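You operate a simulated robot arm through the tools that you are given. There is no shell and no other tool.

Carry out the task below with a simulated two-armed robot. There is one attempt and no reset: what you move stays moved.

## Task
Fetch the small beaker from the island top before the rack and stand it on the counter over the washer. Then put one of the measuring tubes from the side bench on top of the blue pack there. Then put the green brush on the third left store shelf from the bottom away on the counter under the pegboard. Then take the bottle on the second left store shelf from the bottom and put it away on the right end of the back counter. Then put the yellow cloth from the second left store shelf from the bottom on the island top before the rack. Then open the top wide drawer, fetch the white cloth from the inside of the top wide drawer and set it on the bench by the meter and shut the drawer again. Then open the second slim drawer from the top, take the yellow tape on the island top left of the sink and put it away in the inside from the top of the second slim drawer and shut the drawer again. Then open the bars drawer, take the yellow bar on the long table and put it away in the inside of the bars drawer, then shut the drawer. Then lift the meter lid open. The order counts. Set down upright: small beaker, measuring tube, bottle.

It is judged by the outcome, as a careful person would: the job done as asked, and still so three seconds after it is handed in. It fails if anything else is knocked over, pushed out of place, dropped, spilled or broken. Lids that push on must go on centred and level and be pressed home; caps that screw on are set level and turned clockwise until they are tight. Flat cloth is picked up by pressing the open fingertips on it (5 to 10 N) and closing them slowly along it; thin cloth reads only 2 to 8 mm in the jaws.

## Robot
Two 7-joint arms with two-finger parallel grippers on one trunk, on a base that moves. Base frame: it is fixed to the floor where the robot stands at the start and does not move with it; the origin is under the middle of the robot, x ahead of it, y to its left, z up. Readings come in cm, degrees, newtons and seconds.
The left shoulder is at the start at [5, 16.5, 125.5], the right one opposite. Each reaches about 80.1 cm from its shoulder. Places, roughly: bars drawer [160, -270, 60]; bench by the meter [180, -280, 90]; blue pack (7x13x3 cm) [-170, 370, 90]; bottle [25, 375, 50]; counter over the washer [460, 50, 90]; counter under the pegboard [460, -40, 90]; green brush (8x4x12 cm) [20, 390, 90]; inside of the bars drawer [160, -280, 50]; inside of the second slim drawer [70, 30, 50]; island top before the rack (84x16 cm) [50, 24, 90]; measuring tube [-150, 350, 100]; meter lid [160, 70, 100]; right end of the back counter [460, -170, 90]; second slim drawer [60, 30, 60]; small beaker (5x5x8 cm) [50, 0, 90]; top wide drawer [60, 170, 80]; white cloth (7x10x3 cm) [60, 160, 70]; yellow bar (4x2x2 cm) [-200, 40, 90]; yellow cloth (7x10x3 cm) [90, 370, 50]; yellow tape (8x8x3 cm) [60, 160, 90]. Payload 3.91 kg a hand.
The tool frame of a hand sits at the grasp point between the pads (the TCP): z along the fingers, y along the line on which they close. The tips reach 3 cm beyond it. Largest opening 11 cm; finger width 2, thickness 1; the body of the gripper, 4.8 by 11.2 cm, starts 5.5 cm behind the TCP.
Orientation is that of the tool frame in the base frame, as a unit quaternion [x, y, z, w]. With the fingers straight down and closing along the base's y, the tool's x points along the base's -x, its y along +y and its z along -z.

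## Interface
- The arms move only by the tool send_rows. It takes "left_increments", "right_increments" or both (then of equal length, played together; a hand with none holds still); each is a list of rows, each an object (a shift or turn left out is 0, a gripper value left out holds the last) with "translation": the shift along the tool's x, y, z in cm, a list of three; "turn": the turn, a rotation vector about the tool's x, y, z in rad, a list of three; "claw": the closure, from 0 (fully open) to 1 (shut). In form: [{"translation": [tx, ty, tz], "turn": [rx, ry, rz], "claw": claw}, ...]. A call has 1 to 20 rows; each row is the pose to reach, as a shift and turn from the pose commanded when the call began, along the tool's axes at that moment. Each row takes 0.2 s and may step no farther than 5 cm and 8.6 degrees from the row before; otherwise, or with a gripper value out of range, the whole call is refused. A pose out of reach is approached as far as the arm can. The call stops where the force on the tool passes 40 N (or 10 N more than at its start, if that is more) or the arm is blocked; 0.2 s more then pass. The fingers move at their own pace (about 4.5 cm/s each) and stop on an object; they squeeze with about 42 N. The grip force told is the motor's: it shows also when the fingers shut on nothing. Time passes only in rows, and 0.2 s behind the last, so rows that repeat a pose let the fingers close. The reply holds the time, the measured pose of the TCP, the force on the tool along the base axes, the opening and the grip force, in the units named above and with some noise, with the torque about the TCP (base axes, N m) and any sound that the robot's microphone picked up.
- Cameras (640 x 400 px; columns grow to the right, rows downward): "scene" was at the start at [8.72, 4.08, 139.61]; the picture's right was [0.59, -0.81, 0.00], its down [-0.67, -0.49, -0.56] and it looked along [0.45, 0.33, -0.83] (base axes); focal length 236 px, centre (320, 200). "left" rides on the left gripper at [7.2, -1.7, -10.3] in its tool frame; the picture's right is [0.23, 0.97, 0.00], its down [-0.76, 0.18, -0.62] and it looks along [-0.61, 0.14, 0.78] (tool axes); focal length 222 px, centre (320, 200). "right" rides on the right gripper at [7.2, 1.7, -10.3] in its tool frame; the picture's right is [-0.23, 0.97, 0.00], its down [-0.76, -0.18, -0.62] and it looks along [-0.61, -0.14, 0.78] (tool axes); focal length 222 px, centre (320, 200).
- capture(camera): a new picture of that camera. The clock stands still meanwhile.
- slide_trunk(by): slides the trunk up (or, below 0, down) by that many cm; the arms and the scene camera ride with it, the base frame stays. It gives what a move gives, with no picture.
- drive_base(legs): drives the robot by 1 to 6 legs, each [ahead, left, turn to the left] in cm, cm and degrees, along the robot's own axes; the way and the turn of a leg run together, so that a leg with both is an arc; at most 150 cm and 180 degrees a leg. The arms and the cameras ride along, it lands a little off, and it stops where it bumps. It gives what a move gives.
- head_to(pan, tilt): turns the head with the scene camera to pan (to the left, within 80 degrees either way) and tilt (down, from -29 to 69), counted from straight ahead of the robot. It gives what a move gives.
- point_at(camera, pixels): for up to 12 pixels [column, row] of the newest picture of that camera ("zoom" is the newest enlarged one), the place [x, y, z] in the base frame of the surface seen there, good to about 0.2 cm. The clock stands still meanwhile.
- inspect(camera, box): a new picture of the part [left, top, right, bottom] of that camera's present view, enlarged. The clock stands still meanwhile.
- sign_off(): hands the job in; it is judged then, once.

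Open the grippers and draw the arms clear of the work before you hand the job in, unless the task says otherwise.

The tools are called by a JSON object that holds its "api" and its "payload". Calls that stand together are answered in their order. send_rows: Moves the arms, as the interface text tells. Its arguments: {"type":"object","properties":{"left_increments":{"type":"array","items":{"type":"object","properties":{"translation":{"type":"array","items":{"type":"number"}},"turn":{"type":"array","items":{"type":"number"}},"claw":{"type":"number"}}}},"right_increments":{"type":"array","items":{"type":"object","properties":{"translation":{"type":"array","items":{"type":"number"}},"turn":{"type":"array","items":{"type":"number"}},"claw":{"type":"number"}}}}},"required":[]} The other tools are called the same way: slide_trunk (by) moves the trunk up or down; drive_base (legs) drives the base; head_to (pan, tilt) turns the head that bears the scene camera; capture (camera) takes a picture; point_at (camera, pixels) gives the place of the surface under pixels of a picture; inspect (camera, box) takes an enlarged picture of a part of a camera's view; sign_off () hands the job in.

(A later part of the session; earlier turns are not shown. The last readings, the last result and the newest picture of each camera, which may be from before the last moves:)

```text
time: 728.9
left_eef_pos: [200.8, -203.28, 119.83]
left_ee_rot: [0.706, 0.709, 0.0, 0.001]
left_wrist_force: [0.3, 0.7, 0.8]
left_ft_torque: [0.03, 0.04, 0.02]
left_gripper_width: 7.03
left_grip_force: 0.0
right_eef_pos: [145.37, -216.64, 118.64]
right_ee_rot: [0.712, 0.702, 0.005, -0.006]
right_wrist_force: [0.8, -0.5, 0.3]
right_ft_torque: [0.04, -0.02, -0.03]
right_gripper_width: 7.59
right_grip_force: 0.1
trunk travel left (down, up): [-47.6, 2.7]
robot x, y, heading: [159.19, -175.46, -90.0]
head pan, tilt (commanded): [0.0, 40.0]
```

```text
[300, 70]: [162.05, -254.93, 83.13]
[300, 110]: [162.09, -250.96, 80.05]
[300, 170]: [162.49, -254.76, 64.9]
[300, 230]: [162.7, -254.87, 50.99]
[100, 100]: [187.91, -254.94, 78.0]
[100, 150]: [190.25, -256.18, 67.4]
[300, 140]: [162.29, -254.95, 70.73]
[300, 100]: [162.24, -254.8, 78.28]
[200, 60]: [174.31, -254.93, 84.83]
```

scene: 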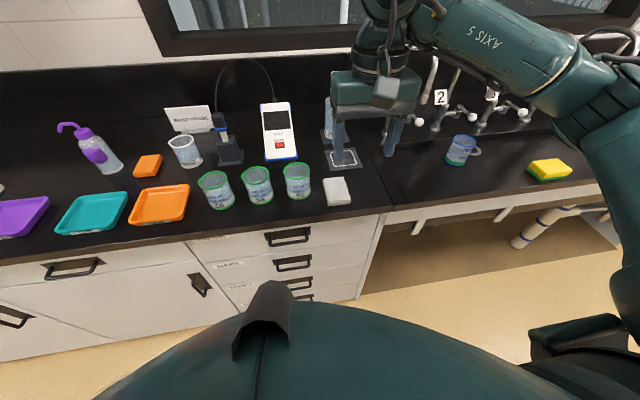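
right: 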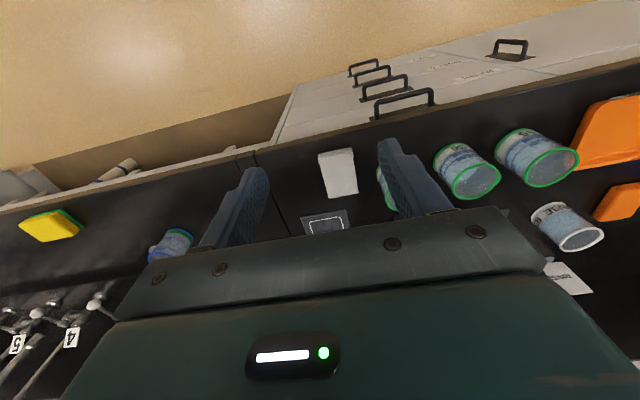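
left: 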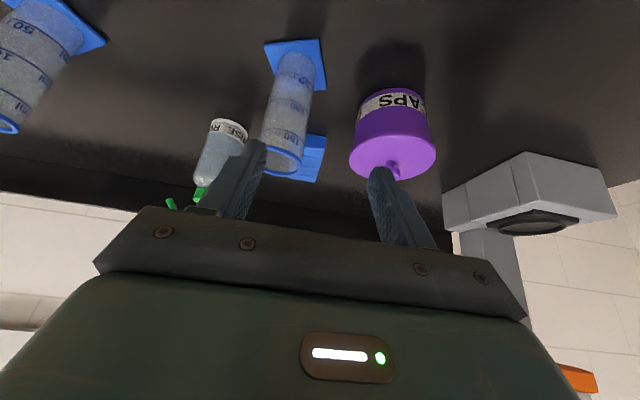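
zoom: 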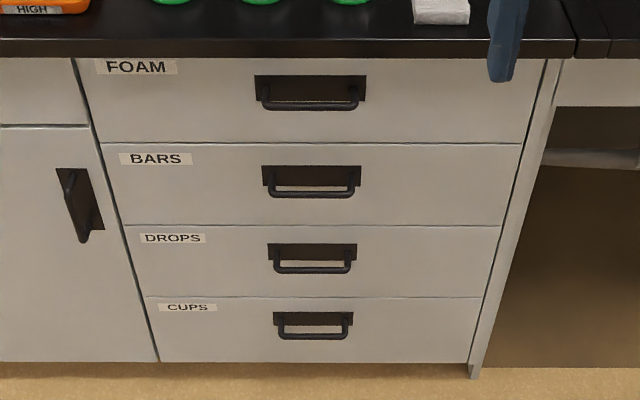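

The BARS drawer is the second of this stack, handle near z 64. Now I drive back to the open wide drawer to shut it.

{"api": "drive_base", "payload": {"legs": [[0, 0, 90], [-120, 0, 0], [-105, 0, 0], [0, 150, 0], [0, 150, 0], [0, 46, 0]]}}

{"api": "head_to", "payload": {"pan": 0, "tilt": 35}}

{"api": "capture", "payload": {"camera": "scene"}}

```text
time: 773.8
left_eef_pos: [-49.15, 207.73, 119.77]
left_ee_rot: [-0.015, 1.0, 0.0, 0.002]
left_wrist_force: [-0.5, -0.1, -0.4]
left_ft_torque: [0.02, -0.03, 0.01]
left_gripper_width: 7.06
left_grip_force: 0.3
right_eef_pos: [-34.32, 152.6, 118.62]
right_ee_rot: [-0.004, 1.0, 0.0, -0.008]
right_wrist_force: [0.0, 1.1, 0.1]
right_ft_torque: [0.01, 0.0, 0.0]
right_gripper_width: 7.58
right_grip_force: 0.0
trunk travel left (down, up): [-47.6, 2.7]
robot x, y, heading: [-75.96, 165.53, 1.7]
head pan, tilt (commanded): [0.0, 40.0]
```

```text
time: 774.5
left_eef_pos: [-49.03, 207.85, 119.94]
left_ee_rot: [-0.015, 1.0, 0.0, 0.002]
left_wrist_force: [0.6, -0.6, 0.3]
left_ft_torque: [-0.01, 0.02, 0.01]
left_gripper_width: 7.04
left_grip_force: 0.0
right_eef_pos: [-34.26, 152.72, 118.58]
right_ee_rot: [-0.006, 1.0, 0.0, -0.008]
right_wrist_force: [0.7, 0.0, -0.6]
right_ft_torque: [0.0, -0.03, -0.03]
right_gripper_width: 7.59
right_grip_force: 0.0
trunk travel left (down, up): [-47.6, 2.7]
robot x, y, heading: [-75.72, 165.34, 1.6]
head pan, tilt (commanded): [0.0, 35.0]
```

```text
taken
```

scene: 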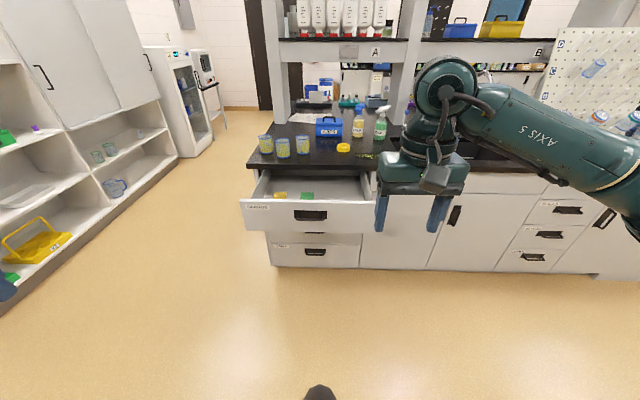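

The drawer is still open. I square up, lower the trunk 20 cm, close the right hand and tilt it 60° to push the drawer front beside the handle.

{"api": "drive_base", "payload": {"legs": [[0, 5, -1.6]]}}

{"api": "slide_trunk", "payload": {"by": -20}}

{"api": "send_rows", "payload": {"right_increments": [{"translation": [-2.5, 0, 2.2], "turn": [0, -0.131, 0], "claw": 1.0}, {"translation": [-5, 0, 4.4], "turn": [0, -0.262, 0]}, {"translation": [-7.5, 0, 6.6], "turn": [0, -0.393, 0]}, {"translation": [-10, 0, 8.8], "turn": [0, -0.524, 0]}, {"translation": [-12.5, 0, 11], "turn": [0, -0.655, 0]}, {"translation": [-15, 0, 13.2], "turn": [0, -0.785, 0]}, {"translation": [-17.5, 0, 15.4], "turn": [0, -0.916, 0]}, {"translation": [-20, 0, 17.6], "turn": [0, -1.047, 0]}, {"translation": [-20, 0, 17.6], "turn": [0, -1.047, 0]}]}}

{"api": "capture", "payload": {"camera": "scene"}}

```text
time: 775.6
left_eef_pos: [-48.12, 211.97, 119.94]
left_ee_rot: [-0.001, 1.0, 0.0, 0.001]
left_wrist_force: [0.2, 0.1, -0.8]
left_ft_torque: [0.04, -0.02, 0.02]
left_gripper_width: 7.03
left_grip_force: 0.0
right_eef_pos: [-34.73, 156.5, 118.62]
right_ee_rot: [0.008, 1.0, 0.001, -0.008]
right_wrist_force: [0.6, -0.7, -0.7]
right_ft_torque: [0.01, -0.03, 0.01]
right_gripper_width: 7.58
right_grip_force: 0.1
trunk travel left (down, up): [-47.6, 2.7]
robot x, y, heading: [-76.07, 170.49, 0.0]
head pan, tilt (commanded): [0.0, 35.0]
```

```text
time: 777.7
left_eef_pos: [-48.09, 212.0, 100.03]
left_ee_rot: [-0.001, 1.0, 0.0, 0.002]
left_wrist_force: [-0.4, 0.6, 0.2]
left_ft_torque: [0.03, -0.01, -0.01]
left_gripper_width: 7.05
left_grip_force: 0.1
right_eef_pos: [-34.75, 156.47, 98.66]
right_ee_rot: [0.009, 1.0, 0.001, -0.008]
right_wrist_force: [-0.4, 1.1, -0.1]
right_ft_torque: [-0.02, 0.0, 0.02]
right_gripper_width: 7.57
right_grip_force: 0.2
trunk travel left (down, up): [-27.6, 22.7]
robot x, y, heading: [-75.96, 170.19, 0.2]
head pan, tilt (commanded): [0.0, 35.0]
```

```text
time: 779.7
left_eef_pos: [-47.94, 211.93, 99.93]
left_ee_rot: [0.0, 1.0, 0.0, 0.001]
left_wrist_force: [0.1, -0.3, 0.6]
left_ft_torque: [0.0, -0.03, 0.0]
left_gripper_width: 7.06
left_grip_force: 0.1
right_eef_pos: [-14.87, 156.28, 80.83]
right_ee_rot: [0.007, 0.869, -0.004, 0.494]
right_wrist_force: [-0.8, -0.1, -0.2]
right_ft_torque: [-0.03, -0.01, 0.04]
right_gripper_width: 0.0
right_grip_force: 37.9
trunk travel left (down, up): [-27.6, 22.7]
robot x, y, heading: [-76.6, 170.34, 0.2]
head pan, tilt (commanded): [0.0, 35.0]
```

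```text
taken
```

scene: 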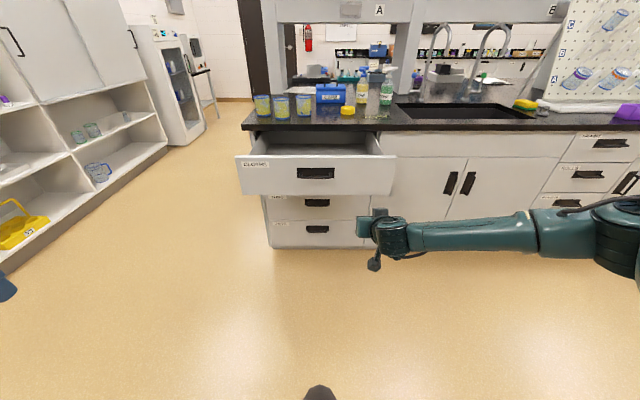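

The closed hand is aligned with the drawer face beside the handle. I drive ahead to contact and push most of the way with the base.

{"api": "drive_base", "payload": {"legs": [[27, 0, 0], [20, 0, 0]]}}

{"api": "capture", "payload": {"camera": "scene"}}

{"api": "point_at", "payload": {"camera": "scene", "pixels": [[320, 190], [250, 180], [360, 170], [320, 160]]}}

```text
time: 782.8
left_eef_pos: [-1.2, 211.98, 99.85]
left_ee_rot: [0.0, 1.0, 0.0, 0.001]
left_wrist_force: [0.4, -0.6, -0.9]
left_ft_torque: [0.0, 0.02, 0.01]
left_gripper_width: 7.06
left_grip_force: 0.1
right_eef_pos: [31.78, 156.23, 80.71]
right_ee_rot: [0.008, 0.87, -0.005, 0.493]
right_wrist_force: [-0.5, -1.0, -0.7]
right_ft_torque: [0.0, 0.0, -0.01]
right_gripper_width: 0.01
right_grip_force: 37.6
trunk travel left (down, up): [-27.6, 22.7]
robot x, y, heading: [-29.56, 170.56, 0.0]
head pan, tilt (commanded): [0.0, 35.0]
```

```text
taken
```

scene: 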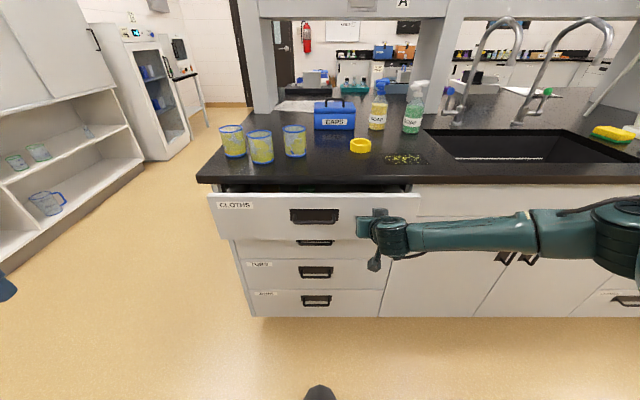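

```text
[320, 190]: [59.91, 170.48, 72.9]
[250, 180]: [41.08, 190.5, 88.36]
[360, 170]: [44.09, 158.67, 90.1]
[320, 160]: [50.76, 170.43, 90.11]
```

The drawer slides in; about 9 cm remain. I push the rest with the arm, which stops on force.

{"api": "send_rows", "payload": {"right_increments": [{"translation": [-0.75, 0, 1.3]}, {"translation": [-1.5, 0, 2.6]}, {"translation": [-2.25, 0, 3.9]}, {"translation": [-3, 0, 5.2]}, {"translation": [-3.75, 0, 6.5]}, {"translation": [-4.25, 0, 7.36]}, {"translation": [-4.6, 0, 8]}, {"translation": [-4.9, 0, 8.5]}, {"translation": [-5.2, 0, 9.0]}, {"translation": [-5.2, 0, 9.0]}]}}

{"api": "capture", "payload": {"camera": "scene"}}

```text
time: 784.5
left_eef_pos: [-1.56, 211.96, 100.0]
left_ee_rot: [0.002, 1.0, 0.0, 0.003]
left_wrist_force: [0.2, -0.7, 1.1]
left_ft_torque: [-0.02, 0.0, 0.0]
left_gripper_width: 7.05
left_grip_force: 0.0
right_eef_pos: [40.47, 155.87, 80.61]
right_ee_rot: [0.008, 0.871, -0.004, 0.492]
right_wrist_force: [-24.4, -3.7, 11.5]
right_ft_torque: [-0.12, -0.2, -0.06]
right_gripper_width: 0.01
right_grip_force: 37.3
trunk travel left (down, up): [-27.6, 22.7]
robot x, y, heading: [-29.52, 170.95, -0.4]
head pan, tilt (commanded): [0.0, 35.0]
stopped in row 8 (right hand): the force on the tool passed its limit at 49 N (the readings are from after the stop); the commanded pose is now the measured one
```

```text
taken
```

scene: 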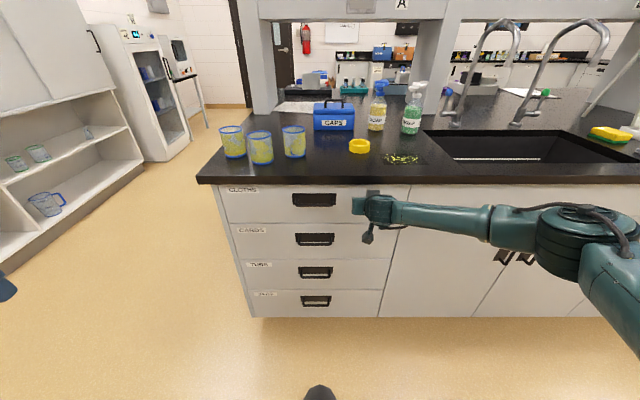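

The push ended against the stop at x 40.5, which matches the closed face. I back the hand off and verify the drawer's face against its neighbours.

{"api": "send_rows", "payload": {"right_increments": [{"translation": [1.5, 0, -2.6]}, {"translation": [3, 0, -5.2]}, {"translation": [5, 0, -8.66]}, {"translation": [5, 0, -8.66]}]}}

{"api": "point_at", "payload": {"camera": "scene", "pixels": [[260, 205], [350, 205], [260, 240], [260, 215], [345, 240], [359, 146], [350, 140]]}}

{"api": "inspect", "payload": {"camera": "scene", "box": [190, 120, 440, 270]}}

```text
time: 785.5
left_eef_pos: [-1.27, 211.89, 99.73]
left_ee_rot: [0.001, 1.0, 0.0, 0.002]
left_wrist_force: [-0.7, -0.1, 0.1]
left_ft_torque: [-0.03, -0.03, -0.01]
left_gripper_width: 7.01
left_grip_force: 0.1
right_eef_pos: [30.72, 156.16, 80.48]
right_ee_rot: [0.009, 0.872, -0.005, 0.49]
right_wrist_force: [-0.1, -1.0, 0.9]
right_ft_torque: [0.0, -0.03, -0.02]
right_gripper_width: 0.0
right_grip_force: 38.0
trunk travel left (down, up): [-27.6, 22.7]
robot x, y, heading: [-29.49, 170.06, -0.2]
head pan, tilt (commanded): [0.0, 35.0]
```

```text
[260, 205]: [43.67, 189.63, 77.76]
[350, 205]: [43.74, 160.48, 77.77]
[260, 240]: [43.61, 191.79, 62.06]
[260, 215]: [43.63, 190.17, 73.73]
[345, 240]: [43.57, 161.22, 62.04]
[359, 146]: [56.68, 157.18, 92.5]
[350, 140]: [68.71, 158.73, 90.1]
```

```text
2.56 times, centred on (315, 195) of scene
```

zoom: 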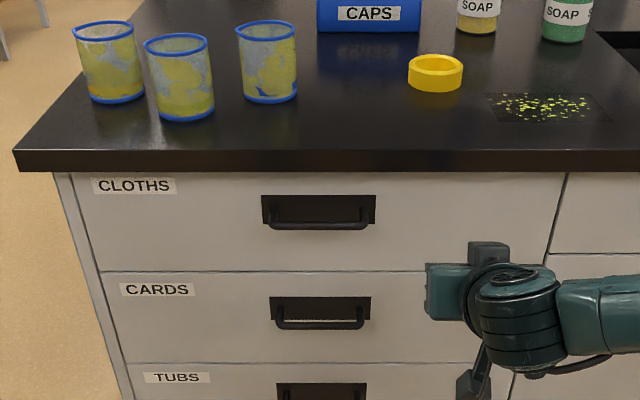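

The drawer is flush (x 43.67). Next is the second slim drawer; I back up a little, drive right to it and look.

{"api": "drive_base", "payload": {"legs": [[-15, 0, 0], [0, -130, 0]]}}

{"api": "head_to", "payload": {"pan": 0, "tilt": 32}}

{"api": "capture", "payload": {"camera": "scene"}}

```text
time: 798.1
left_eef_pos: [-16.49, 82.19, 99.99]
left_ee_rot: [0.001, 1.0, -0.001, 0.002]
left_wrist_force: [-0.3, -0.3, 0.2]
left_ft_torque: [0.02, 0.01, -0.02]
left_gripper_width: 7.03
left_grip_force: 0.0
right_eef_pos: [15.52, 26.16, 80.37]
right_ee_rot: [0.009, 0.872, -0.005, 0.49]
right_wrist_force: [0.4, -0.4, 0.0]
right_ft_torque: [0.01, 0.0, 0.0]
right_gripper_width: 0.0
right_grip_force: 37.4
trunk travel left (down, up): [-27.6, 22.7]
robot x, y, heading: [-44.45, 40.86, -0.0]
head pan, tilt (commanded): [0.0, 35.0]
```

```text
time: 798.8
left_eef_pos: [-16.46, 82.1, 99.98]
left_ee_rot: [0.001, 1.0, 0.0, 0.001]
left_wrist_force: [1.2, 0.1, 0.3]
left_ft_torque: [-0.01, -0.03, 0.0]
left_gripper_width: 7.06
left_grip_force: 0.0
right_eef_pos: [15.46, 26.24, 80.37]
right_ee_rot: [0.009, 0.872, -0.005, 0.489]
right_wrist_force: [0.2, -0.5, 0.4]
right_ft_torque: [-0.01, -0.04, 0.02]
right_gripper_width: 0.0
right_grip_force: 37.8
trunk travel left (down, up): [-27.6, 22.7]
robot x, y, heading: [-44.6, 41.28, 0.0]
head pan, tilt (commanded): [0.0, 32.0]
```

```text
taken
```

scene: 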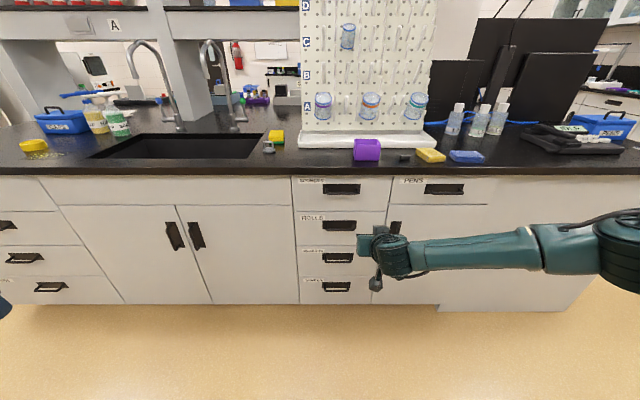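

The slim stack's second drawer is "ROLLS" with the handle at (340,225). I zoom and measure its bar.

{"api": "inspect", "payload": {"camera": "scene", "box": [280, 165, 420, 305]}}

{"api": "point_at", "payload": {"camera": "zoom", "pixels": [[275, 295], [275, 287], [220, 285], [330, 287], [275, 282], [250, 300], [300, 300], [275, 133], [275, 125], [160, 250], [120, 300], [470, 270]]}}

```text
2.86 times, centred on (350, 235) of scene
```

zoom: 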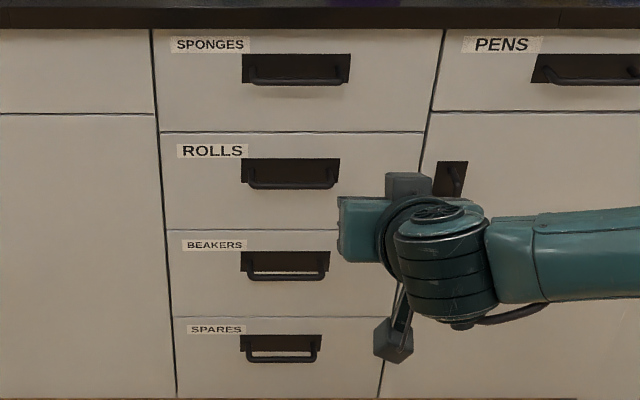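

```text
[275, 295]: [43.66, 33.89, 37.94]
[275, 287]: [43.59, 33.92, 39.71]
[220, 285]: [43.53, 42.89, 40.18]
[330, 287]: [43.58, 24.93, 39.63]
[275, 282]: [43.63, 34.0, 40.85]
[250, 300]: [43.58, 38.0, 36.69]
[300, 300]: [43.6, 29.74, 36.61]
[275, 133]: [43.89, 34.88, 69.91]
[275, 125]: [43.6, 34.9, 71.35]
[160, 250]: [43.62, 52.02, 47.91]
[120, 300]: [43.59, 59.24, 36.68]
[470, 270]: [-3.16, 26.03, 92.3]
```

I measured the wrong rows; the ROLLS bar is at zoom (292,186). I measure again.

{"api": "point_at", "payload": {"camera": "zoom", "pixels": [[292, 186], [270, 186], [315, 185], [250, 180], [334, 180], [292, 183], [292, 189], [242, 160], [339, 160], [165, 150], [420, 135], [290, 225]]}}

```text
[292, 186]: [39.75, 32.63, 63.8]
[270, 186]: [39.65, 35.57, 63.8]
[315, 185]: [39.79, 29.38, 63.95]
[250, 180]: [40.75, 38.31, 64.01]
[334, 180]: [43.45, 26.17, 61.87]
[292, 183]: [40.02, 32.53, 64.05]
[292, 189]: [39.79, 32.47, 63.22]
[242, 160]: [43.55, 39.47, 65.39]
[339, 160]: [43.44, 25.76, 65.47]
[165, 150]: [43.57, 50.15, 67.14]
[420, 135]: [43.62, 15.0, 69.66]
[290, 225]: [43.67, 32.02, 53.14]
```

ROLLS bar: centre (40.3, 32.5, 63.7). I lower the trunk fully to suit, and roll and level the right hand as before.

{"api": "slide_trunk", "payload": {"by": -27}}

{"api": "send_rows", "payload": {"right_increments": [{"translation": [-3, 0, -1], "turn": [0, 0, 0]}, {"translation": [-5, 0, -3]}, {"translation": [-7, 2, -6]}, {"translation": [-8, 5, -8]}, {"translation": [-8, 5, -8]}]}}

{"api": "send_rows", "payload": {"right_increments": [{"turn": [0, 0, 0.14]}, {"turn": [0, 0, 0.28]}, {"turn": [0, 0, 0.42]}, {"turn": [0, 0, 0.56]}, {"turn": [0, 0, 0.7]}, {"turn": [0, 0, 0.84]}, {"turn": [0, 0, 0.98]}, {"turn": [0, 0, 1.12]}, {"turn": [0, 0, 1.26]}, {"turn": [0, 0, 1.4]}, {"turn": [0, 0, 1.5]}, {"turn": [0, 0, 1.571]}, {"turn": [0, 0, 1.571], "claw": 0.545}, {"turn": [0, 0, 1.571]}]}}

{"api": "capture", "payload": {"camera": "scene"}}

```text
time: 801.5
left_eef_pos: [-16.47, 82.13, 72.86]
left_ee_rot: [0.001, 1.0, 0.0, 0.002]
left_wrist_force: [0.0, 0.4, -0.7]
left_ft_torque: [-0.01, 0.0, 0.03]
left_gripper_width: 7.04
left_grip_force: 0.1
right_eef_pos: [15.56, 26.3, 53.35]
right_ee_rot: [0.009, 0.872, -0.005, 0.49]
right_wrist_force: [-0.5, -0.2, -0.4]
right_ft_torque: [0.03, -0.02, -0.04]
right_gripper_width: 0.0
right_grip_force: 37.8
trunk travel left (down, up): [-0.6, 49.7]
robot x, y, heading: [-44.94, 40.54, 0.1]
head pan, tilt (commanded): [0.0, 32.0]
```

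```text
time: 802.7
left_eef_pos: [-16.46, 82.03, 72.81]
left_ee_rot: [0.001, 1.0, 0.0, 0.002]
left_wrist_force: [-0.1, -0.3, 0.0]
left_ft_torque: [-0.02, -0.01, -0.02]
left_gripper_width: 7.05
left_grip_force: 0.0
right_eef_pos: [12.84, 31.15, 64.43]
right_ee_rot: [0.009, 0.872, -0.006, 0.49]
right_wrist_force: [0.1, 0.5, 0.3]
right_ft_torque: [-0.07, -0.01, 0.01]
right_gripper_width: 0.0
right_grip_force: 37.3
trunk travel left (down, up): [-0.6, 49.7]
robot x, y, heading: [-44.4, 40.64, -0.4]
head pan, tilt (commanded): [0.0, 32.0]
```

```text
time: 805.7
left_eef_pos: [-16.53, 81.97, 72.85]
left_ee_rot: [0.002, 1.0, 0.0, 0.002]
left_wrist_force: [-0.2, -0.2, -1.0]
left_ft_torque: [0.01, -0.02, 0.01]
left_gripper_width: 7.02
left_grip_force: 0.2
right_eef_pos: [13.01, 31.26, 64.33]
right_ee_rot: [0.623, 0.61, 0.343, 0.349]
right_wrist_force: [-0.4, 0.1, 0.0]
right_ft_torque: [0.01, -0.01, 0.01]
right_gripper_width: 5.01
right_grip_force: 0.5
trunk travel left (down, up): [-0.6, 49.7]
robot x, y, heading: [-44.61, 40.56, 0.0]
head pan, tilt (commanded): [0.0, 32.0]
```

```text
taken
```

scene: 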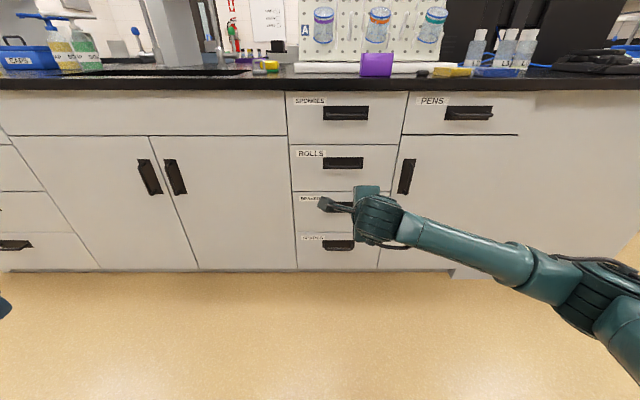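

Rolled at (13, 31, 64.3). Now I extend slightly forward and level the hand.

{"api": "send_rows", "payload": {"right_increments": [{"translation": [1, 1.3, 2.3]}, {"translation": [2, 2.7, 4.6]}, {"translation": [3, 4, 6.9]}, {"translation": [3, 4, 6.9], "turn": [-0.137, 0, 0]}, {"translation": [3, 4, 6.9], "turn": [-0.274, 0, 0]}, {"translation": [3, 4, 6.9], "turn": [-0.41, 0, 0]}, {"translation": [3, 4, 6.9], "turn": [-0.547, 0, 0]}, {"translation": [3, 4, 6.9], "turn": [-0.547, 0, 0]}]}}

{"api": "capture", "payload": {"camera": "right"}}

{"api": "capture", "payload": {"camera": "scene"}}

```text
time: 807.5
left_eef_pos: [-16.52, 82.11, 72.73]
left_ee_rot: [0.001, 1.0, 0.0, 0.002]
left_wrist_force: [0.1, -0.1, -0.2]
left_ft_torque: [-0.04, -0.01, 0.0]
left_gripper_width: 7.05
left_grip_force: 0.0
right_eef_pos: [20.81, 36.34, 65.66]
right_ee_rot: [0.51, 0.494, 0.489, 0.506]
right_wrist_force: [0.4, -0.4, 0.5]
right_ft_torque: [0.0, -0.01, -0.03]
right_gripper_width: 5.02
right_grip_force: 0.0
right hand out of reach, approached as far as the arm can: row 7, 8
trunk travel left (down, up): [-0.6, 49.7]
robot x, y, heading: [-44.45, 40.89, 0.1]
head pan, tilt (commanded): [0.0, 32.0]
```

```text
taken
```

right: 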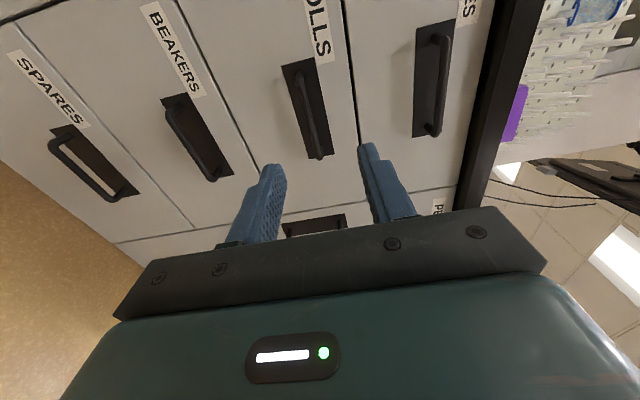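

```text
taken
```

scene: 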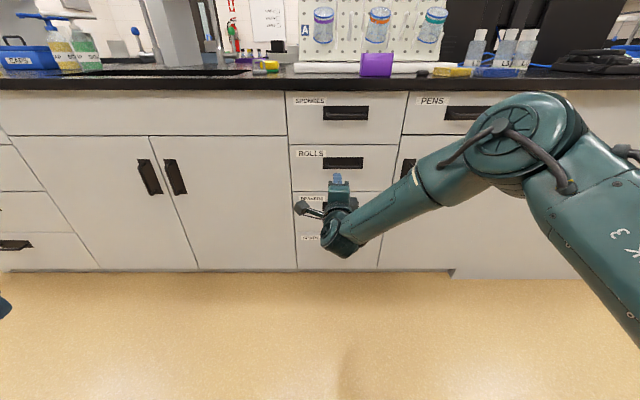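

The hand is level at (20.8, 36.3, 65.7). I lower it 2 cm with the arm and then align the base: 3.8 cm right, 13 cm ahead.

{"api": "send_rows", "payload": {"right_increments": [{"translation": [0, -1, 0]}, {"translation": [0, -2, 0]}, {"translation": [0, -2, 0]}]}}

{"api": "drive_base", "payload": {"legs": [[11, -3.8, 0]]}}

{"api": "capture", "payload": {"camera": "right"}}

```text
time: 808.3
left_eef_pos: [-16.61, 82.18, 72.78]
left_ee_rot: [0.001, 1.0, 0.0, 0.002]
left_wrist_force: [0.5, 0.2, 0.0]
left_ft_torque: [0.02, 0.0, 0.03]
left_gripper_width: 7.04
left_grip_force: 0.1
right_eef_pos: [20.43, 37.47, 64.51]
right_ee_rot: [0.509, 0.495, 0.492, 0.504]
right_wrist_force: [-0.2, 0.2, 0.4]
right_ft_torque: [0.01, 0.01, 0.02]
right_gripper_width: 5.0
right_grip_force: 0.0
right hand out of reach, approached as far as the arm can: row 1, 2, 3
trunk travel left (down, up): [-0.6, 49.7]
robot x, y, heading: [-44.56, 40.63, -0.2]
head pan, tilt (commanded): [0.0, 32.0]
```

```text
time: 809.5
left_eef_pos: [-5.55, 78.31, 72.84]
left_ee_rot: [0.001, 1.0, 0.001, 0.002]
left_wrist_force: [-0.5, -0.4, -0.5]
left_ft_torque: [0.0, 0.0, -0.03]
left_gripper_width: 7.02
left_grip_force: 0.1
right_eef_pos: [31.33, 33.51, 64.43]
right_ee_rot: [0.509, 0.495, 0.491, 0.505]
right_wrist_force: [0.2, -0.4, 0.5]
right_ft_torque: [0.0, 0.02, -0.01]
right_gripper_width: 5.01
right_grip_force: 0.0
trunk travel left (down, up): [-0.6, 49.7]
robot x, y, heading: [-33.99, 36.85, -0.5]
head pan, tilt (commanded): [0.0, 32.0]
```

```text
taken
```

right: 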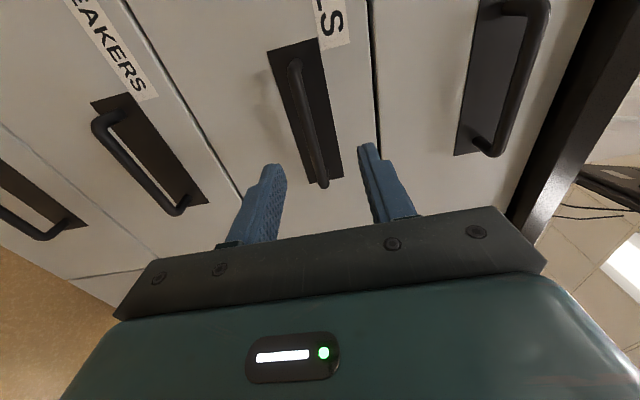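

The bar is between the fingers. I lower the trunk by its last 0.6 cm and drive 7.9 cm ahead to straddle the bar.

{"api": "slide_trunk", "payload": {"by": -0.6}}

{"api": "drive_base", "payload": {"legs": [[7.8, -0.8, 0.3]]}}

{"api": "capture", "payload": {"camera": "right"}}

```text
time: 810.1
left_eef_pos: [-5.56, 78.25, 72.23]
left_ee_rot: [0.001, 1.0, 0.0, 0.001]
left_wrist_force: [-0.7, -0.2, 0.5]
left_ft_torque: [0.0, 0.01, -0.01]
left_gripper_width: 7.05
left_grip_force: 0.0
right_eef_pos: [31.45, 33.53, 64.02]
right_ee_rot: [0.508, 0.495, 0.492, 0.505]
right_wrist_force: [0.1, -0.6, 0.6]
right_ft_torque: [-0.01, -0.02, -0.03]
right_gripper_width: 4.99
right_grip_force: 0.1
trunk travel left (down, up): [0.0, 50.3]
robot x, y, heading: [-33.78, 36.87, -0.1]
head pan, tilt (commanded): [0.0, 32.0]
```

```text
time: 811.1
left_eef_pos: [1.85, 77.68, 72.3]
left_ee_rot: [-0.002, 1.0, -0.001, 0.002]
left_wrist_force: [0.4, -0.6, 0.3]
left_ft_torque: [-0.02, -0.02, 0.0]
left_gripper_width: 7.03
left_grip_force: 0.1
right_eef_pos: [39.2, 33.11, 63.9]
right_ee_rot: [0.508, 0.496, 0.492, 0.504]
right_wrist_force: [0.9, -0.3, -0.5]
right_ft_torque: [-0.03, 0.0, -0.01]
right_gripper_width: 4.98
right_grip_force: 0.0
trunk travel left (down, up): [0.0, 50.3]
robot x, y, heading: [-26.04, 35.94, 0.3]
head pan, tilt (commanded): [0.0, 32.0]
```

```text
taken
```

right: 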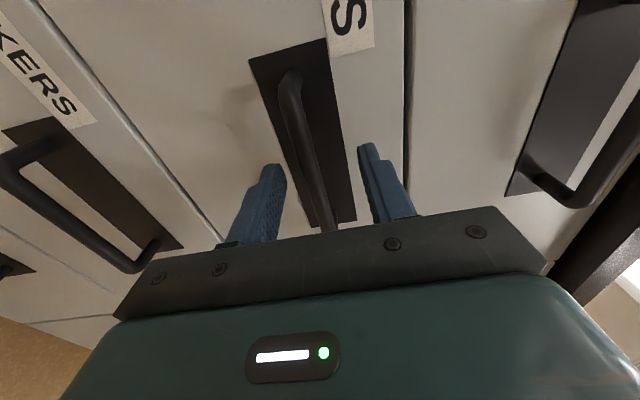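

The bar lies between the fingers at x 39.2. I close on it and pull 3 cm with the arm to feel it.

{"api": "send_rows", "payload": {"right_increments": [{"claw": 0.65}, {"claw": 0.75}, {"claw": 0.85}, {"claw": 0.95}, {"claw": 1.0}, {"claw": 1.0}]}}

{"api": "send_rows", "payload": {"right_increments": [{"translation": [0, 0, -0.7]}, {"translation": [0, 0, -1.4]}, {"translation": [0, 0, -2.2]}, {"translation": [0, 0, -3]}, {"translation": [0, 0, -3]}]}}

{"api": "capture", "payload": {"camera": "scene"}}

```text
time: 812.5
left_eef_pos: [1.99, 77.59, 72.12]
left_ee_rot: [-0.002, 1.0, 0.0, 0.001]
left_wrist_force: [-0.5, 0.1, 0.4]
left_ft_torque: [0.02, 0.01, 0.03]
left_gripper_width: 7.03
left_grip_force: 0.1
right_eef_pos: [39.08, 33.32, 63.58]
right_ee_rot: [0.508, 0.498, 0.491, 0.502]
right_wrist_force: [-1.5, -0.5, -16.1]
right_ft_torque: [0.02, 0.17, 0.11]
right_gripper_width: 1.09
right_grip_force: 44.9
trunk travel left (down, up): [0.0, 50.3]
robot x, y, heading: [-26.0, 36.17, 0.2]
head pan, tilt (commanded): [0.0, 32.0]
```

```text
time: 813.7
left_eef_pos: [2.09, 77.68, 72.24]
left_ee_rot: [-0.001, 1.0, 0.0, 0.0]
left_wrist_force: [0.8, 0.2, 0.6]
left_ft_torque: [0.0, 0.0, -0.01]
left_gripper_width: 7.03
left_grip_force: 0.1
right_eef_pos: [36.14, 33.23, 63.49]
right_ee_rot: [0.51, 0.498, 0.49, 0.502]
right_wrist_force: [0.0, -3.1, -23.7]
right_ft_torque: [-0.04, 0.26, 0.1]
right_gripper_width: 1.04
right_grip_force: 45.3
trunk travel left (down, up): [0.0, 50.3]
robot x, y, heading: [-26.0, 36.19, -0.2]
head pan, tilt (commanded): [0.0, 32.0]
```

```text
taken
```

scene: 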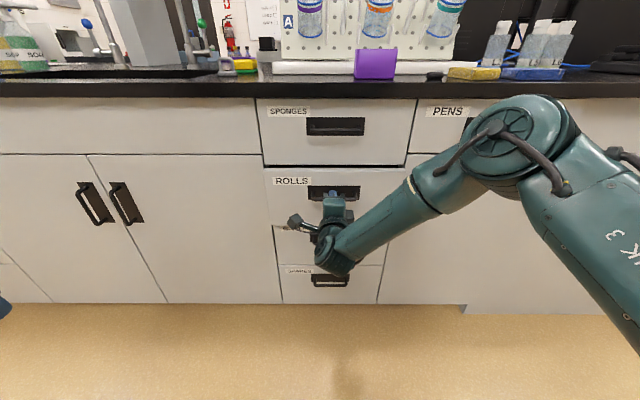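

The ROLLS drawer follows. I relieve the vertical load slightly and pull it open further by driving back 13 cm twice.

{"api": "send_rows", "payload": {"right_increments": [{"translation": [0, -0.3, 0]}, {"translation": [0, -0.3, 0]}]}}

{"api": "drive_base", "payload": {"legs": [[-13, 0, 0]]}}

{"api": "drive_base", "payload": {"legs": [[-12, 0, 0]]}}

{"api": "capture", "payload": {"camera": "scene"}}

```text
time: 814.3
left_eef_pos: [2.13, 77.57, 72.26]
left_ee_rot: [-0.002, 1.0, 0.0, 0.001]
left_wrist_force: [-0.1, -0.4, 0.4]
left_ft_torque: [0.01, -0.04, -0.01]
left_gripper_width: 7.04
left_grip_force: 0.1
right_eef_pos: [36.16, 33.15, 63.53]
right_ee_rot: [0.508, 0.496, 0.493, 0.503]
right_wrist_force: [-1.7, -5.8, -17.1]
right_ft_torque: [0.06, 0.19, 0.76]
right_gripper_width: 1.06
right_grip_force: 44.8
trunk travel left (down, up): [0.0, 50.3]
robot x, y, heading: [-25.81, 36.46, 0.2]
head pan, tilt (commanded): [0.0, 32.0]
```

```text
time: 815.6
left_eef_pos: [-10.97, 77.56, 72.16]
left_ee_rot: [-0.002, 1.0, 0.0, 0.002]
left_wrist_force: [0.2, 0.1, -0.4]
left_ft_torque: [0.0, -0.02, -0.03]
left_gripper_width: 7.04
left_grip_force: 0.0
right_eef_pos: [23.15, 33.27, 63.56]
right_ee_rot: [0.508, 0.496, 0.493, 0.503]
right_wrist_force: [-0.2, 3.8, -16.5]
right_ft_torque: [0.02, 0.17, -0.75]
right_gripper_width: 1.05
right_grip_force: 45.1
trunk travel left (down, up): [0.0, 50.3]
robot x, y, heading: [-39.04, 36.18, 0.3]
head pan, tilt (commanded): [0.0, 32.0]
```

```text
time: 816.9
left_eef_pos: [-22.95, 77.46, 72.25]
left_ee_rot: [-0.001, 1.0, 0.0, 0.0]
left_wrist_force: [-0.8, 0.9, 0.5]
left_ft_torque: [0.0, -0.02, -0.02]
left_gripper_width: 7.02
left_grip_force: 0.2
right_eef_pos: [11.21, 33.21, 63.5]
right_ee_rot: [0.507, 0.497, 0.493, 0.503]
right_wrist_force: [-0.9, 3.4, -6.5]
right_ft_torque: [0.02, 0.04, -0.43]
right_gripper_width: 1.05
right_grip_force: 45.0
trunk travel left (down, up): [0.0, 50.3]
robot x, y, heading: [-50.96, 36.3, 0.1]
head pan, tilt (commanded): [0.0, 32.0]
```

```text
taken
```

scene: 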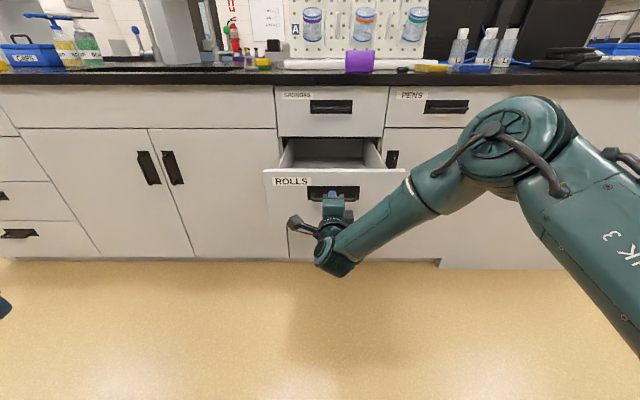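

The drawer is open about 28 cm. I release, back off, raise the trunk and turn the hand back to pointing down.

{"api": "send_rows", "payload": {"right_increments": [{"claw": 0.9}, {"claw": 0.75}, {"claw": 0.6}, {"claw": 0.545}, {"claw": 0.545}]}}

{"api": "drive_base", "payload": {"legs": [[-14, 0, 0]]}}

{"api": "slide_trunk", "payload": {"by": 47.5}}

{"api": "send_rows", "payload": {"right_increments": [{"turn": [0, 0, -0.14]}, {"turn": [0, 0, -0.28]}, {"turn": [0, 0, -0.42]}, {"turn": [0, 0, -0.56]}, {"turn": [0, 0, -0.7]}, {"turn": [0, 0, -0.84]}, {"turn": [0, 0, -0.98]}, {"turn": [0, 0, -1.12]}, {"turn": [0, 0, -1.26]}, {"turn": [0, 0, -1.4]}, {"turn": [0, 0, -1.5]}, {"turn": [0, 0, -1.571]}, {"turn": [0, 0, -1.571]}]}}

{"api": "send_rows", "payload": {"right_increments": [{"translation": [0, 0, -1], "turn": [0, 0.131, 0]}, {"translation": [0, 0, -2.5], "turn": [0, 0.262, 0]}, {"translation": [0, 0, -4], "turn": [0, 0.393, 0]}, {"translation": [0, 0, -6], "turn": [0, 0.524, 0]}, {"translation": [0, 0, -8], "turn": [0, 0.655, 0]}, {"translation": [0, 0, -10], "turn": [0, 0.785, 0]}, {"translation": [0, 0, -12], "turn": [0, 0.916, 0]}, {"translation": [0, 0, -14], "turn": [0, 1.047, 0]}, {"translation": [0, 0, -16], "turn": [0, 1.178, 0]}, {"translation": [0, 0, -18], "turn": [0, 1.309, 0]}, {"translation": [0, 0, -20], "turn": [0, 1.44, 0]}, {"translation": [0, 0, -20], "turn": [0, 1.56, 0]}, {"translation": [0, 0, -20], "turn": [0, 1.56, 0]}]}}

{"api": "capture", "payload": {"camera": "scene"}}

```text
time: 818.0
left_eef_pos: [-22.98, 77.54, 72.26]
left_ee_rot: [-0.001, 1.0, 0.0, 0.001]
left_wrist_force: [-0.5, 0.5, 0.5]
left_ft_torque: [-0.02, 0.04, 0.02]
left_gripper_width: 7.03
left_grip_force: 0.1
right_eef_pos: [11.1, 33.12, 63.45]
right_ee_rot: [0.507, 0.497, 0.493, 0.503]
right_wrist_force: [0.1, 0.5, 0.4]
right_ft_torque: [0.01, 0.02, -0.01]
right_gripper_width: 5.03
right_grip_force: 0.1
trunk travel left (down, up): [0.0, 50.3]
robot x, y, heading: [-50.95, 36.09, -0.1]
head pan, tilt (commanded): [0.0, 32.0]
```

```text
time: 819.4
left_eef_pos: [-36.86, 77.56, 72.25]
left_ee_rot: [-0.002, 1.0, 0.0, 0.002]
left_wrist_force: [0.5, -0.4, 0.8]
left_ft_torque: [0.0, 0.0, -0.01]
left_gripper_width: 7.05
left_grip_force: 0.0
right_eef_pos: [-2.76, 33.14, 63.5]
right_ee_rot: [0.508, 0.496, 0.493, 0.503]
right_wrist_force: [-0.5, 0.0, 0.7]
right_ft_torque: [0.02, 0.0, -0.01]
right_gripper_width: 5.0
right_grip_force: 0.1
trunk travel left (down, up): [0.0, 50.3]
robot x, y, heading: [-64.87, 35.92, 0.3]
head pan, tilt (commanded): [0.0, 32.0]
```

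```text
refused: 47.5 is not a number from -40 to 40
```

```text
time: 822.2
left_eef_pos: [-36.9, 77.41, 72.27]
left_ee_rot: [-0.002, 1.0, 0.0, 0.001]
left_wrist_force: [0.2, 0.3, 0.1]
left_ft_torque: [0.0, -0.01, 0.0]
left_gripper_width: 7.06
left_grip_force: 0.1
right_eef_pos: [-2.93, 33.13, 63.49]
right_ee_rot: [0.006, 0.71, -0.008, 0.704]
right_wrist_force: [0.0, 1.4, -0.6]
right_ft_torque: [0.01, -0.02, -0.03]
right_gripper_width: 5.01
right_grip_force: 0.2
trunk travel left (down, up): [0.0, 50.3]
robot x, y, heading: [-64.76, 36.15, 0.2]
head pan, tilt (commanded): [0.0, 32.0]
```

```text
time: 825.0
left_eef_pos: [-36.94, 77.33, 72.24]
left_ee_rot: [-0.002, 1.0, 0.001, 0.001]
left_wrist_force: [-0.1, 0.1, 0.3]
left_ft_torque: [-0.01, -0.02, -0.01]
left_gripper_width: 7.04
left_grip_force: 0.1
right_eef_pos: [-22.81, 33.58, 63.76]
right_ee_rot: [0.01, 1.0, 0.0, 0.001]
right_wrist_force: [0.2, 0.0, 0.1]
right_ft_torque: [0.01, -0.04, 0.03]
right_gripper_width: 5.02
right_grip_force: 0.1
trunk travel left (down, up): [0.0, 50.3]
robot x, y, heading: [-65.48, 35.83, 0.3]
head pan, tilt (commanded): [0.0, 32.0]
```

```text
taken
```

scene: 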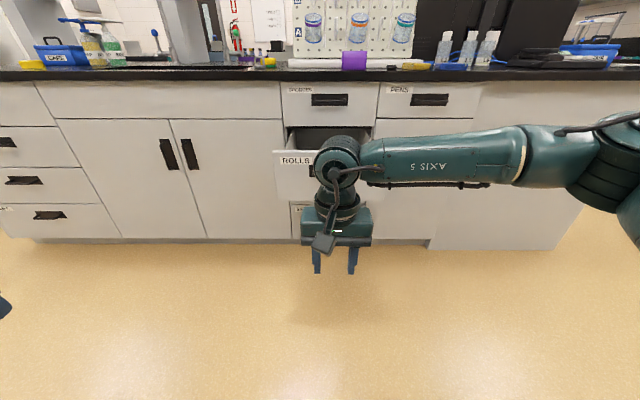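

The hand is vertical again. I raise the trunk in two steps and drive left to the yellow tape.

{"api": "slide_trunk", "payload": {"by": 40}}

{"api": "slide_trunk", "payload": {"by": 7.5}}

{"api": "drive_base", "payload": {"legs": [[0, 130, 0], [45, 0, 0]]}}

{"api": "head_to", "payload": {"pan": -5, "tilt": 42}}

{"api": "capture", "payload": {"camera": "scene"}}

```text
time: 828.8
left_eef_pos: [-36.96, 77.46, 112.28]
left_ee_rot: [-0.001, 1.0, 0.0, 0.001]
left_wrist_force: [0.5, 0.1, 0.9]
left_ft_torque: [0.04, -0.03, -0.03]
left_gripper_width: 7.05
left_grip_force: 0.0
right_eef_pos: [-22.88, 33.53, 103.71]
right_ee_rot: [0.01, 1.0, -0.001, 0.001]
right_wrist_force: [0.4, -0.4, 0.2]
right_ft_torque: [0.01, 0.03, 0.0]
right_gripper_width: 5.03
right_grip_force: 0.1
trunk travel left (down, up): [-40.0, 10.3]
robot x, y, heading: [-64.78, 35.75, 0.4]
head pan, tilt (commanded): [0.0, 32.0]
```

```text
time: 829.9
left_eef_pos: [-36.89, 77.52, 119.73]
left_ee_rot: [-0.002, 1.0, 0.0, 0.002]
left_wrist_force: [-0.7, -0.5, 0.6]
left_ft_torque: [-0.02, 0.01, 0.0]
left_gripper_width: 7.03
left_grip_force: 0.1
right_eef_pos: [-22.84, 33.55, 111.17]
right_ee_rot: [0.011, 1.0, -0.001, 0.001]
right_wrist_force: [0.4, -0.9, 0.3]
right_ft_torque: [-0.02, -0.01, 0.02]
right_gripper_width: 5.01
right_grip_force: 0.2
trunk travel left (down, up): [-47.5, 2.8]
robot x, y, heading: [-64.88, 35.72, 0.3]
head pan, tilt (commanded): [0.0, 32.0]
```

```text
time: 843.8
left_eef_pos: [6.37, 208.12, 119.7]
left_ee_rot: [-0.009, 1.0, 0.0, 0.0]
left_wrist_force: [0.2, 0.6, -0.2]
left_ft_torque: [-0.02, 0.0, -0.01]
left_gripper_width: 7.05
left_grip_force: 0.1
right_eef_pos: [21.01, 164.43, 111.32]
right_ee_rot: [0.003, 1.0, -0.001, 0.002]
right_wrist_force: [0.5, 0.3, -1.1]
right_ft_torque: [-0.03, 0.0, 0.02]
right_gripper_width: 5.02
right_grip_force: 0.1
trunk travel left (down, up): [-47.5, 2.8]
robot x, y, heading: [-21.29, 166.15, 0.7]
head pan, tilt (commanded): [0.0, 32.0]
```

```text
time: 844.5
left_eef_pos: [6.3, 208.1, 119.79]
left_ee_rot: [-0.008, 1.0, 0.0, 0.001]
left_wrist_force: [-0.5, 0.1, 0.4]
left_ft_torque: [0.0, 0.03, 0.0]
left_gripper_width: 7.02
left_grip_force: 0.0
right_eef_pos: [20.94, 164.55, 111.24]
right_ee_rot: [0.004, 1.0, 0.0, 0.001]
right_wrist_force: [0.3, 0.5, 0.6]
right_ft_torque: [0.03, 0.04, -0.04]
right_gripper_width: 5.0
right_grip_force: 0.1
trunk travel left (down, up): [-47.5, 2.8]
robot x, y, heading: [-21.56, 166.2, 1.1]
head pan, tilt (commanded): [-5.0, 42.0]
```

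```text
taken
```

scene: 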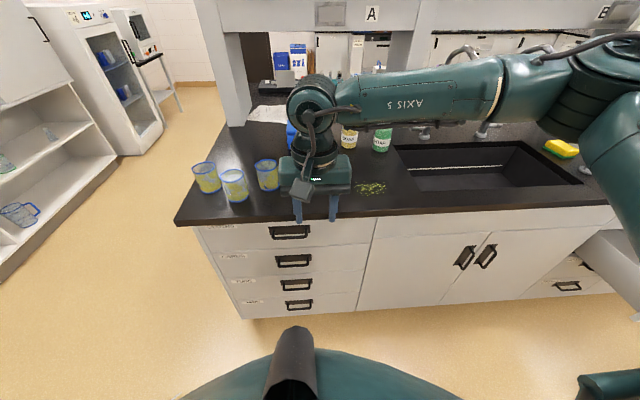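

My hand hides the tape. I move it 12 cm right and drive 20 cm nearer.

{"api": "send_rows", "payload": {"right_increments": [{"translation": [0, -4, 0]}, {"translation": [0, -8, 0]}, {"translation": [1, -12, 0]}, {"translation": [2, -16, 0]}, {"translation": [2, -16, 0]}]}}

{"api": "drive_base", "payload": {"legs": [[20, 0, -0.9]]}}

{"api": "head_to", "payload": {"pan": 0, "tilt": 50}}

{"api": "capture", "payload": {"camera": "scene"}}

{"api": "inspect", "payload": {"camera": "scene", "box": [270, 110, 430, 210]}}

```text
time: 845.8
left_eef_pos: [6.33, 208.29, 119.73]
left_ee_rot: [-0.008, 1.0, 0.0, 0.001]
left_wrist_force: [0.1, -0.4, -0.9]
left_ft_torque: [0.01, -0.01, -0.01]
left_gripper_width: 7.04
left_grip_force: 0.1
right_eef_pos: [18.77, 148.51, 111.24]
right_ee_rot: [0.003, 1.0, -0.001, 0.0]
right_wrist_force: [1.0, 0.0, -0.2]
right_ft_torque: [-0.06, -0.01, 0.0]
right_gripper_width: 5.01
right_grip_force: 0.0
trunk travel left (down, up): [-47.5, 2.8]
robot x, y, heading: [-21.02, 166.65, 1.0]
head pan, tilt (commanded): [-5.0, 42.0]
```

```text
time: 847.3
left_eef_pos: [26.59, 207.98, 119.87]
left_ee_rot: [-0.001, 1.0, 0.0, 0.002]
left_wrist_force: [0.9, -0.1, 0.0]
left_ft_torque: [0.03, 0.03, 0.04]
left_gripper_width: 7.01
left_grip_force: 0.0
right_eef_pos: [38.35, 147.92, 111.2]
right_ee_rot: [0.011, 1.0, 0.0, 0.0]
right_wrist_force: [0.6, 0.2, -0.3]
right_ft_torque: [0.0, 0.04, 0.02]
right_gripper_width: 5.01
right_grip_force: 0.1
trunk travel left (down, up): [-47.5, 2.8]
robot x, y, heading: [-1.68, 166.32, 0.1]
head pan, tilt (commanded): [-5.0, 42.0]
```

```text
time: 848.0
left_eef_pos: [26.47, 207.93, 119.71]
left_ee_rot: [-0.001, 1.0, 0.0, 0.002]
left_wrist_force: [-0.3, -0.5, -0.3]
left_ft_torque: [0.0, 0.0, 0.01]
left_gripper_width: 7.03
left_grip_force: 0.0
right_eef_pos: [38.17, 148.26, 111.23]
right_ee_rot: [0.011, 1.0, -0.002, 0.001]
right_wrist_force: [0.2, 0.7, 0.4]
right_ft_torque: [0.0, -0.01, 0.03]
right_gripper_width: 5.01
right_grip_force: 0.0
trunk travel left (down, up): [-47.5, 2.8]
robot x, y, heading: [-1.99, 166.36, 0.4]
head pan, tilt (commanded): [0.0, 50.0]
```

```text
taken
```

scene: 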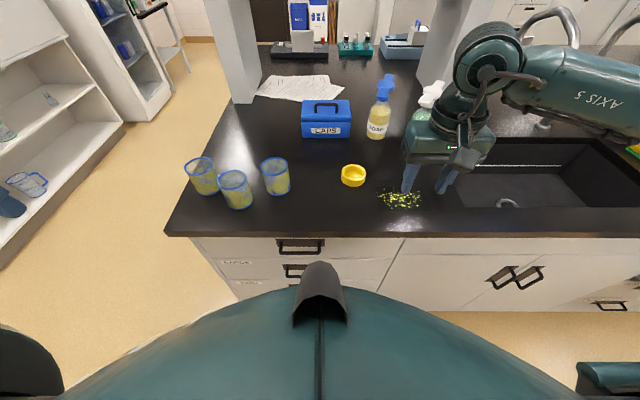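

```text
4.00 times, centred on (350, 160) of scene
```

zoom: 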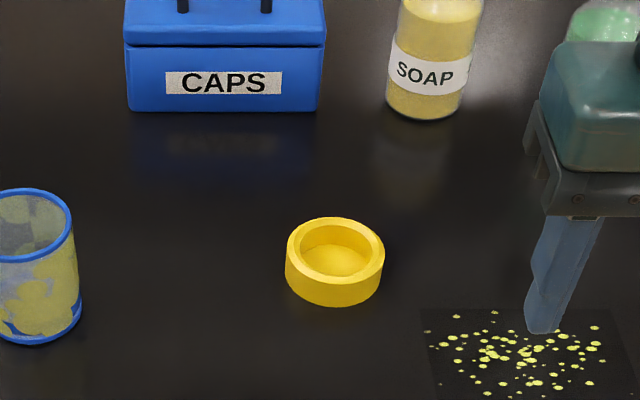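

The tape is a ring at zoom (335,260). I measure its rim and base.

{"api": "point_at", "payload": {"camera": "zoom", "pixels": [[289, 248], [382, 248], [335, 219], [335, 279], [335, 302], [300, 292], [370, 292], [335, 265], [240, 300], [430, 320]]}}

```text
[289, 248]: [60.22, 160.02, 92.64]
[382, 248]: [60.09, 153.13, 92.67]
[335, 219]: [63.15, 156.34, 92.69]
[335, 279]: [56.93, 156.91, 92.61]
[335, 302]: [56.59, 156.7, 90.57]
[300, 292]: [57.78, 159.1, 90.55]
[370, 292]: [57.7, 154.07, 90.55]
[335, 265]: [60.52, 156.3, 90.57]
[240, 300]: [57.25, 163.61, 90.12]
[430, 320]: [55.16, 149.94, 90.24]
```

Ring centre (60.0, 156.6), 7 cm across, z 90–92.7. I open to 9.5 cm and move above it, then descend partway.

{"api": "send_rows", "payload": {"right_increments": [{"translation": [-4, 1.6, 0], "claw": 0.136}, {"translation": [-8, 3.2, 0]}, {"translation": [-12, 4.8, 0]}, {"translation": [-16, 6.4, 0]}, {"translation": [-20, 8, 0]}, {"translation": [-21.8, 8.4, 0]}, {"translation": [-21.8, 8.4, 4]}, {"translation": [-21.8, 8.4, 8]}, {"translation": [-21.8, 8.4, 11]}, {"translation": [-21.8, 8.4, 11]}]}}

{"api": "capture", "payload": {"camera": "right"}}

{"api": "capture", "payload": {"camera": "scene"}}

```text
time: 850.2
left_eef_pos: [26.47, 208.03, 119.87]
left_ee_rot: [-0.001, 1.0, 0.0, 0.002]
left_wrist_force: [-0.6, -0.4, -0.2]
left_ft_torque: [0.02, 0.01, 0.0]
left_gripper_width: 7.05
left_grip_force: 0.0
right_eef_pos: [60.3, 156.06, 100.1]
right_ee_rot: [0.011, 1.0, -0.001, 0.0]
right_wrist_force: [-0.3, -0.3, 0.0]
right_ft_torque: [-0.01, 0.0, -0.01]
right_gripper_width: 9.48
right_grip_force: 0.1
trunk travel left (down, up): [-47.5, 2.8]
robot x, y, heading: [-1.98, 166.6, 0.3]
head pan, tilt (commanded): [0.0, 50.0]
```

```text
taken
```

right: 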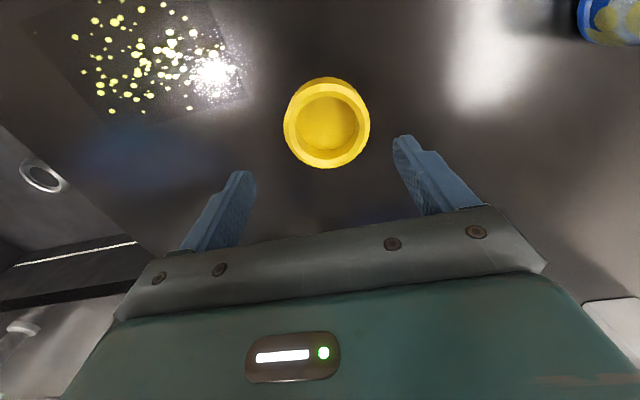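

```text
taken
```

scene: 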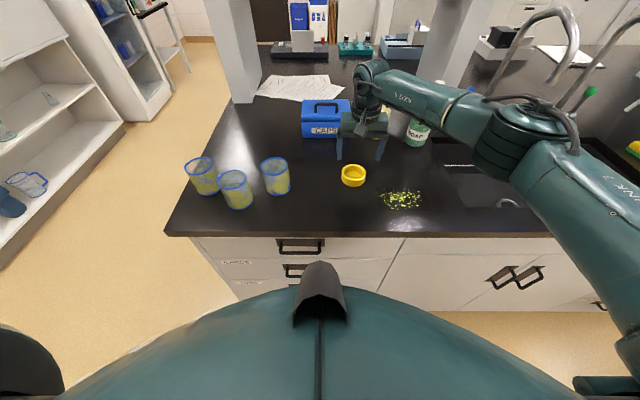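

I check the ring's centre from the right view against the TCP.

{"api": "point_at", "payload": {"camera": "right", "pixels": [[286, 125], [368, 122], [328, 84], [328, 160], [305, 90], [350, 92]]}}

```text
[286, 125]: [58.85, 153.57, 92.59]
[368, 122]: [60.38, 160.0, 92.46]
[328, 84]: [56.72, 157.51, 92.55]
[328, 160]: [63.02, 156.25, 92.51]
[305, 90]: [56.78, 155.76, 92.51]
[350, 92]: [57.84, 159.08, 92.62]
```

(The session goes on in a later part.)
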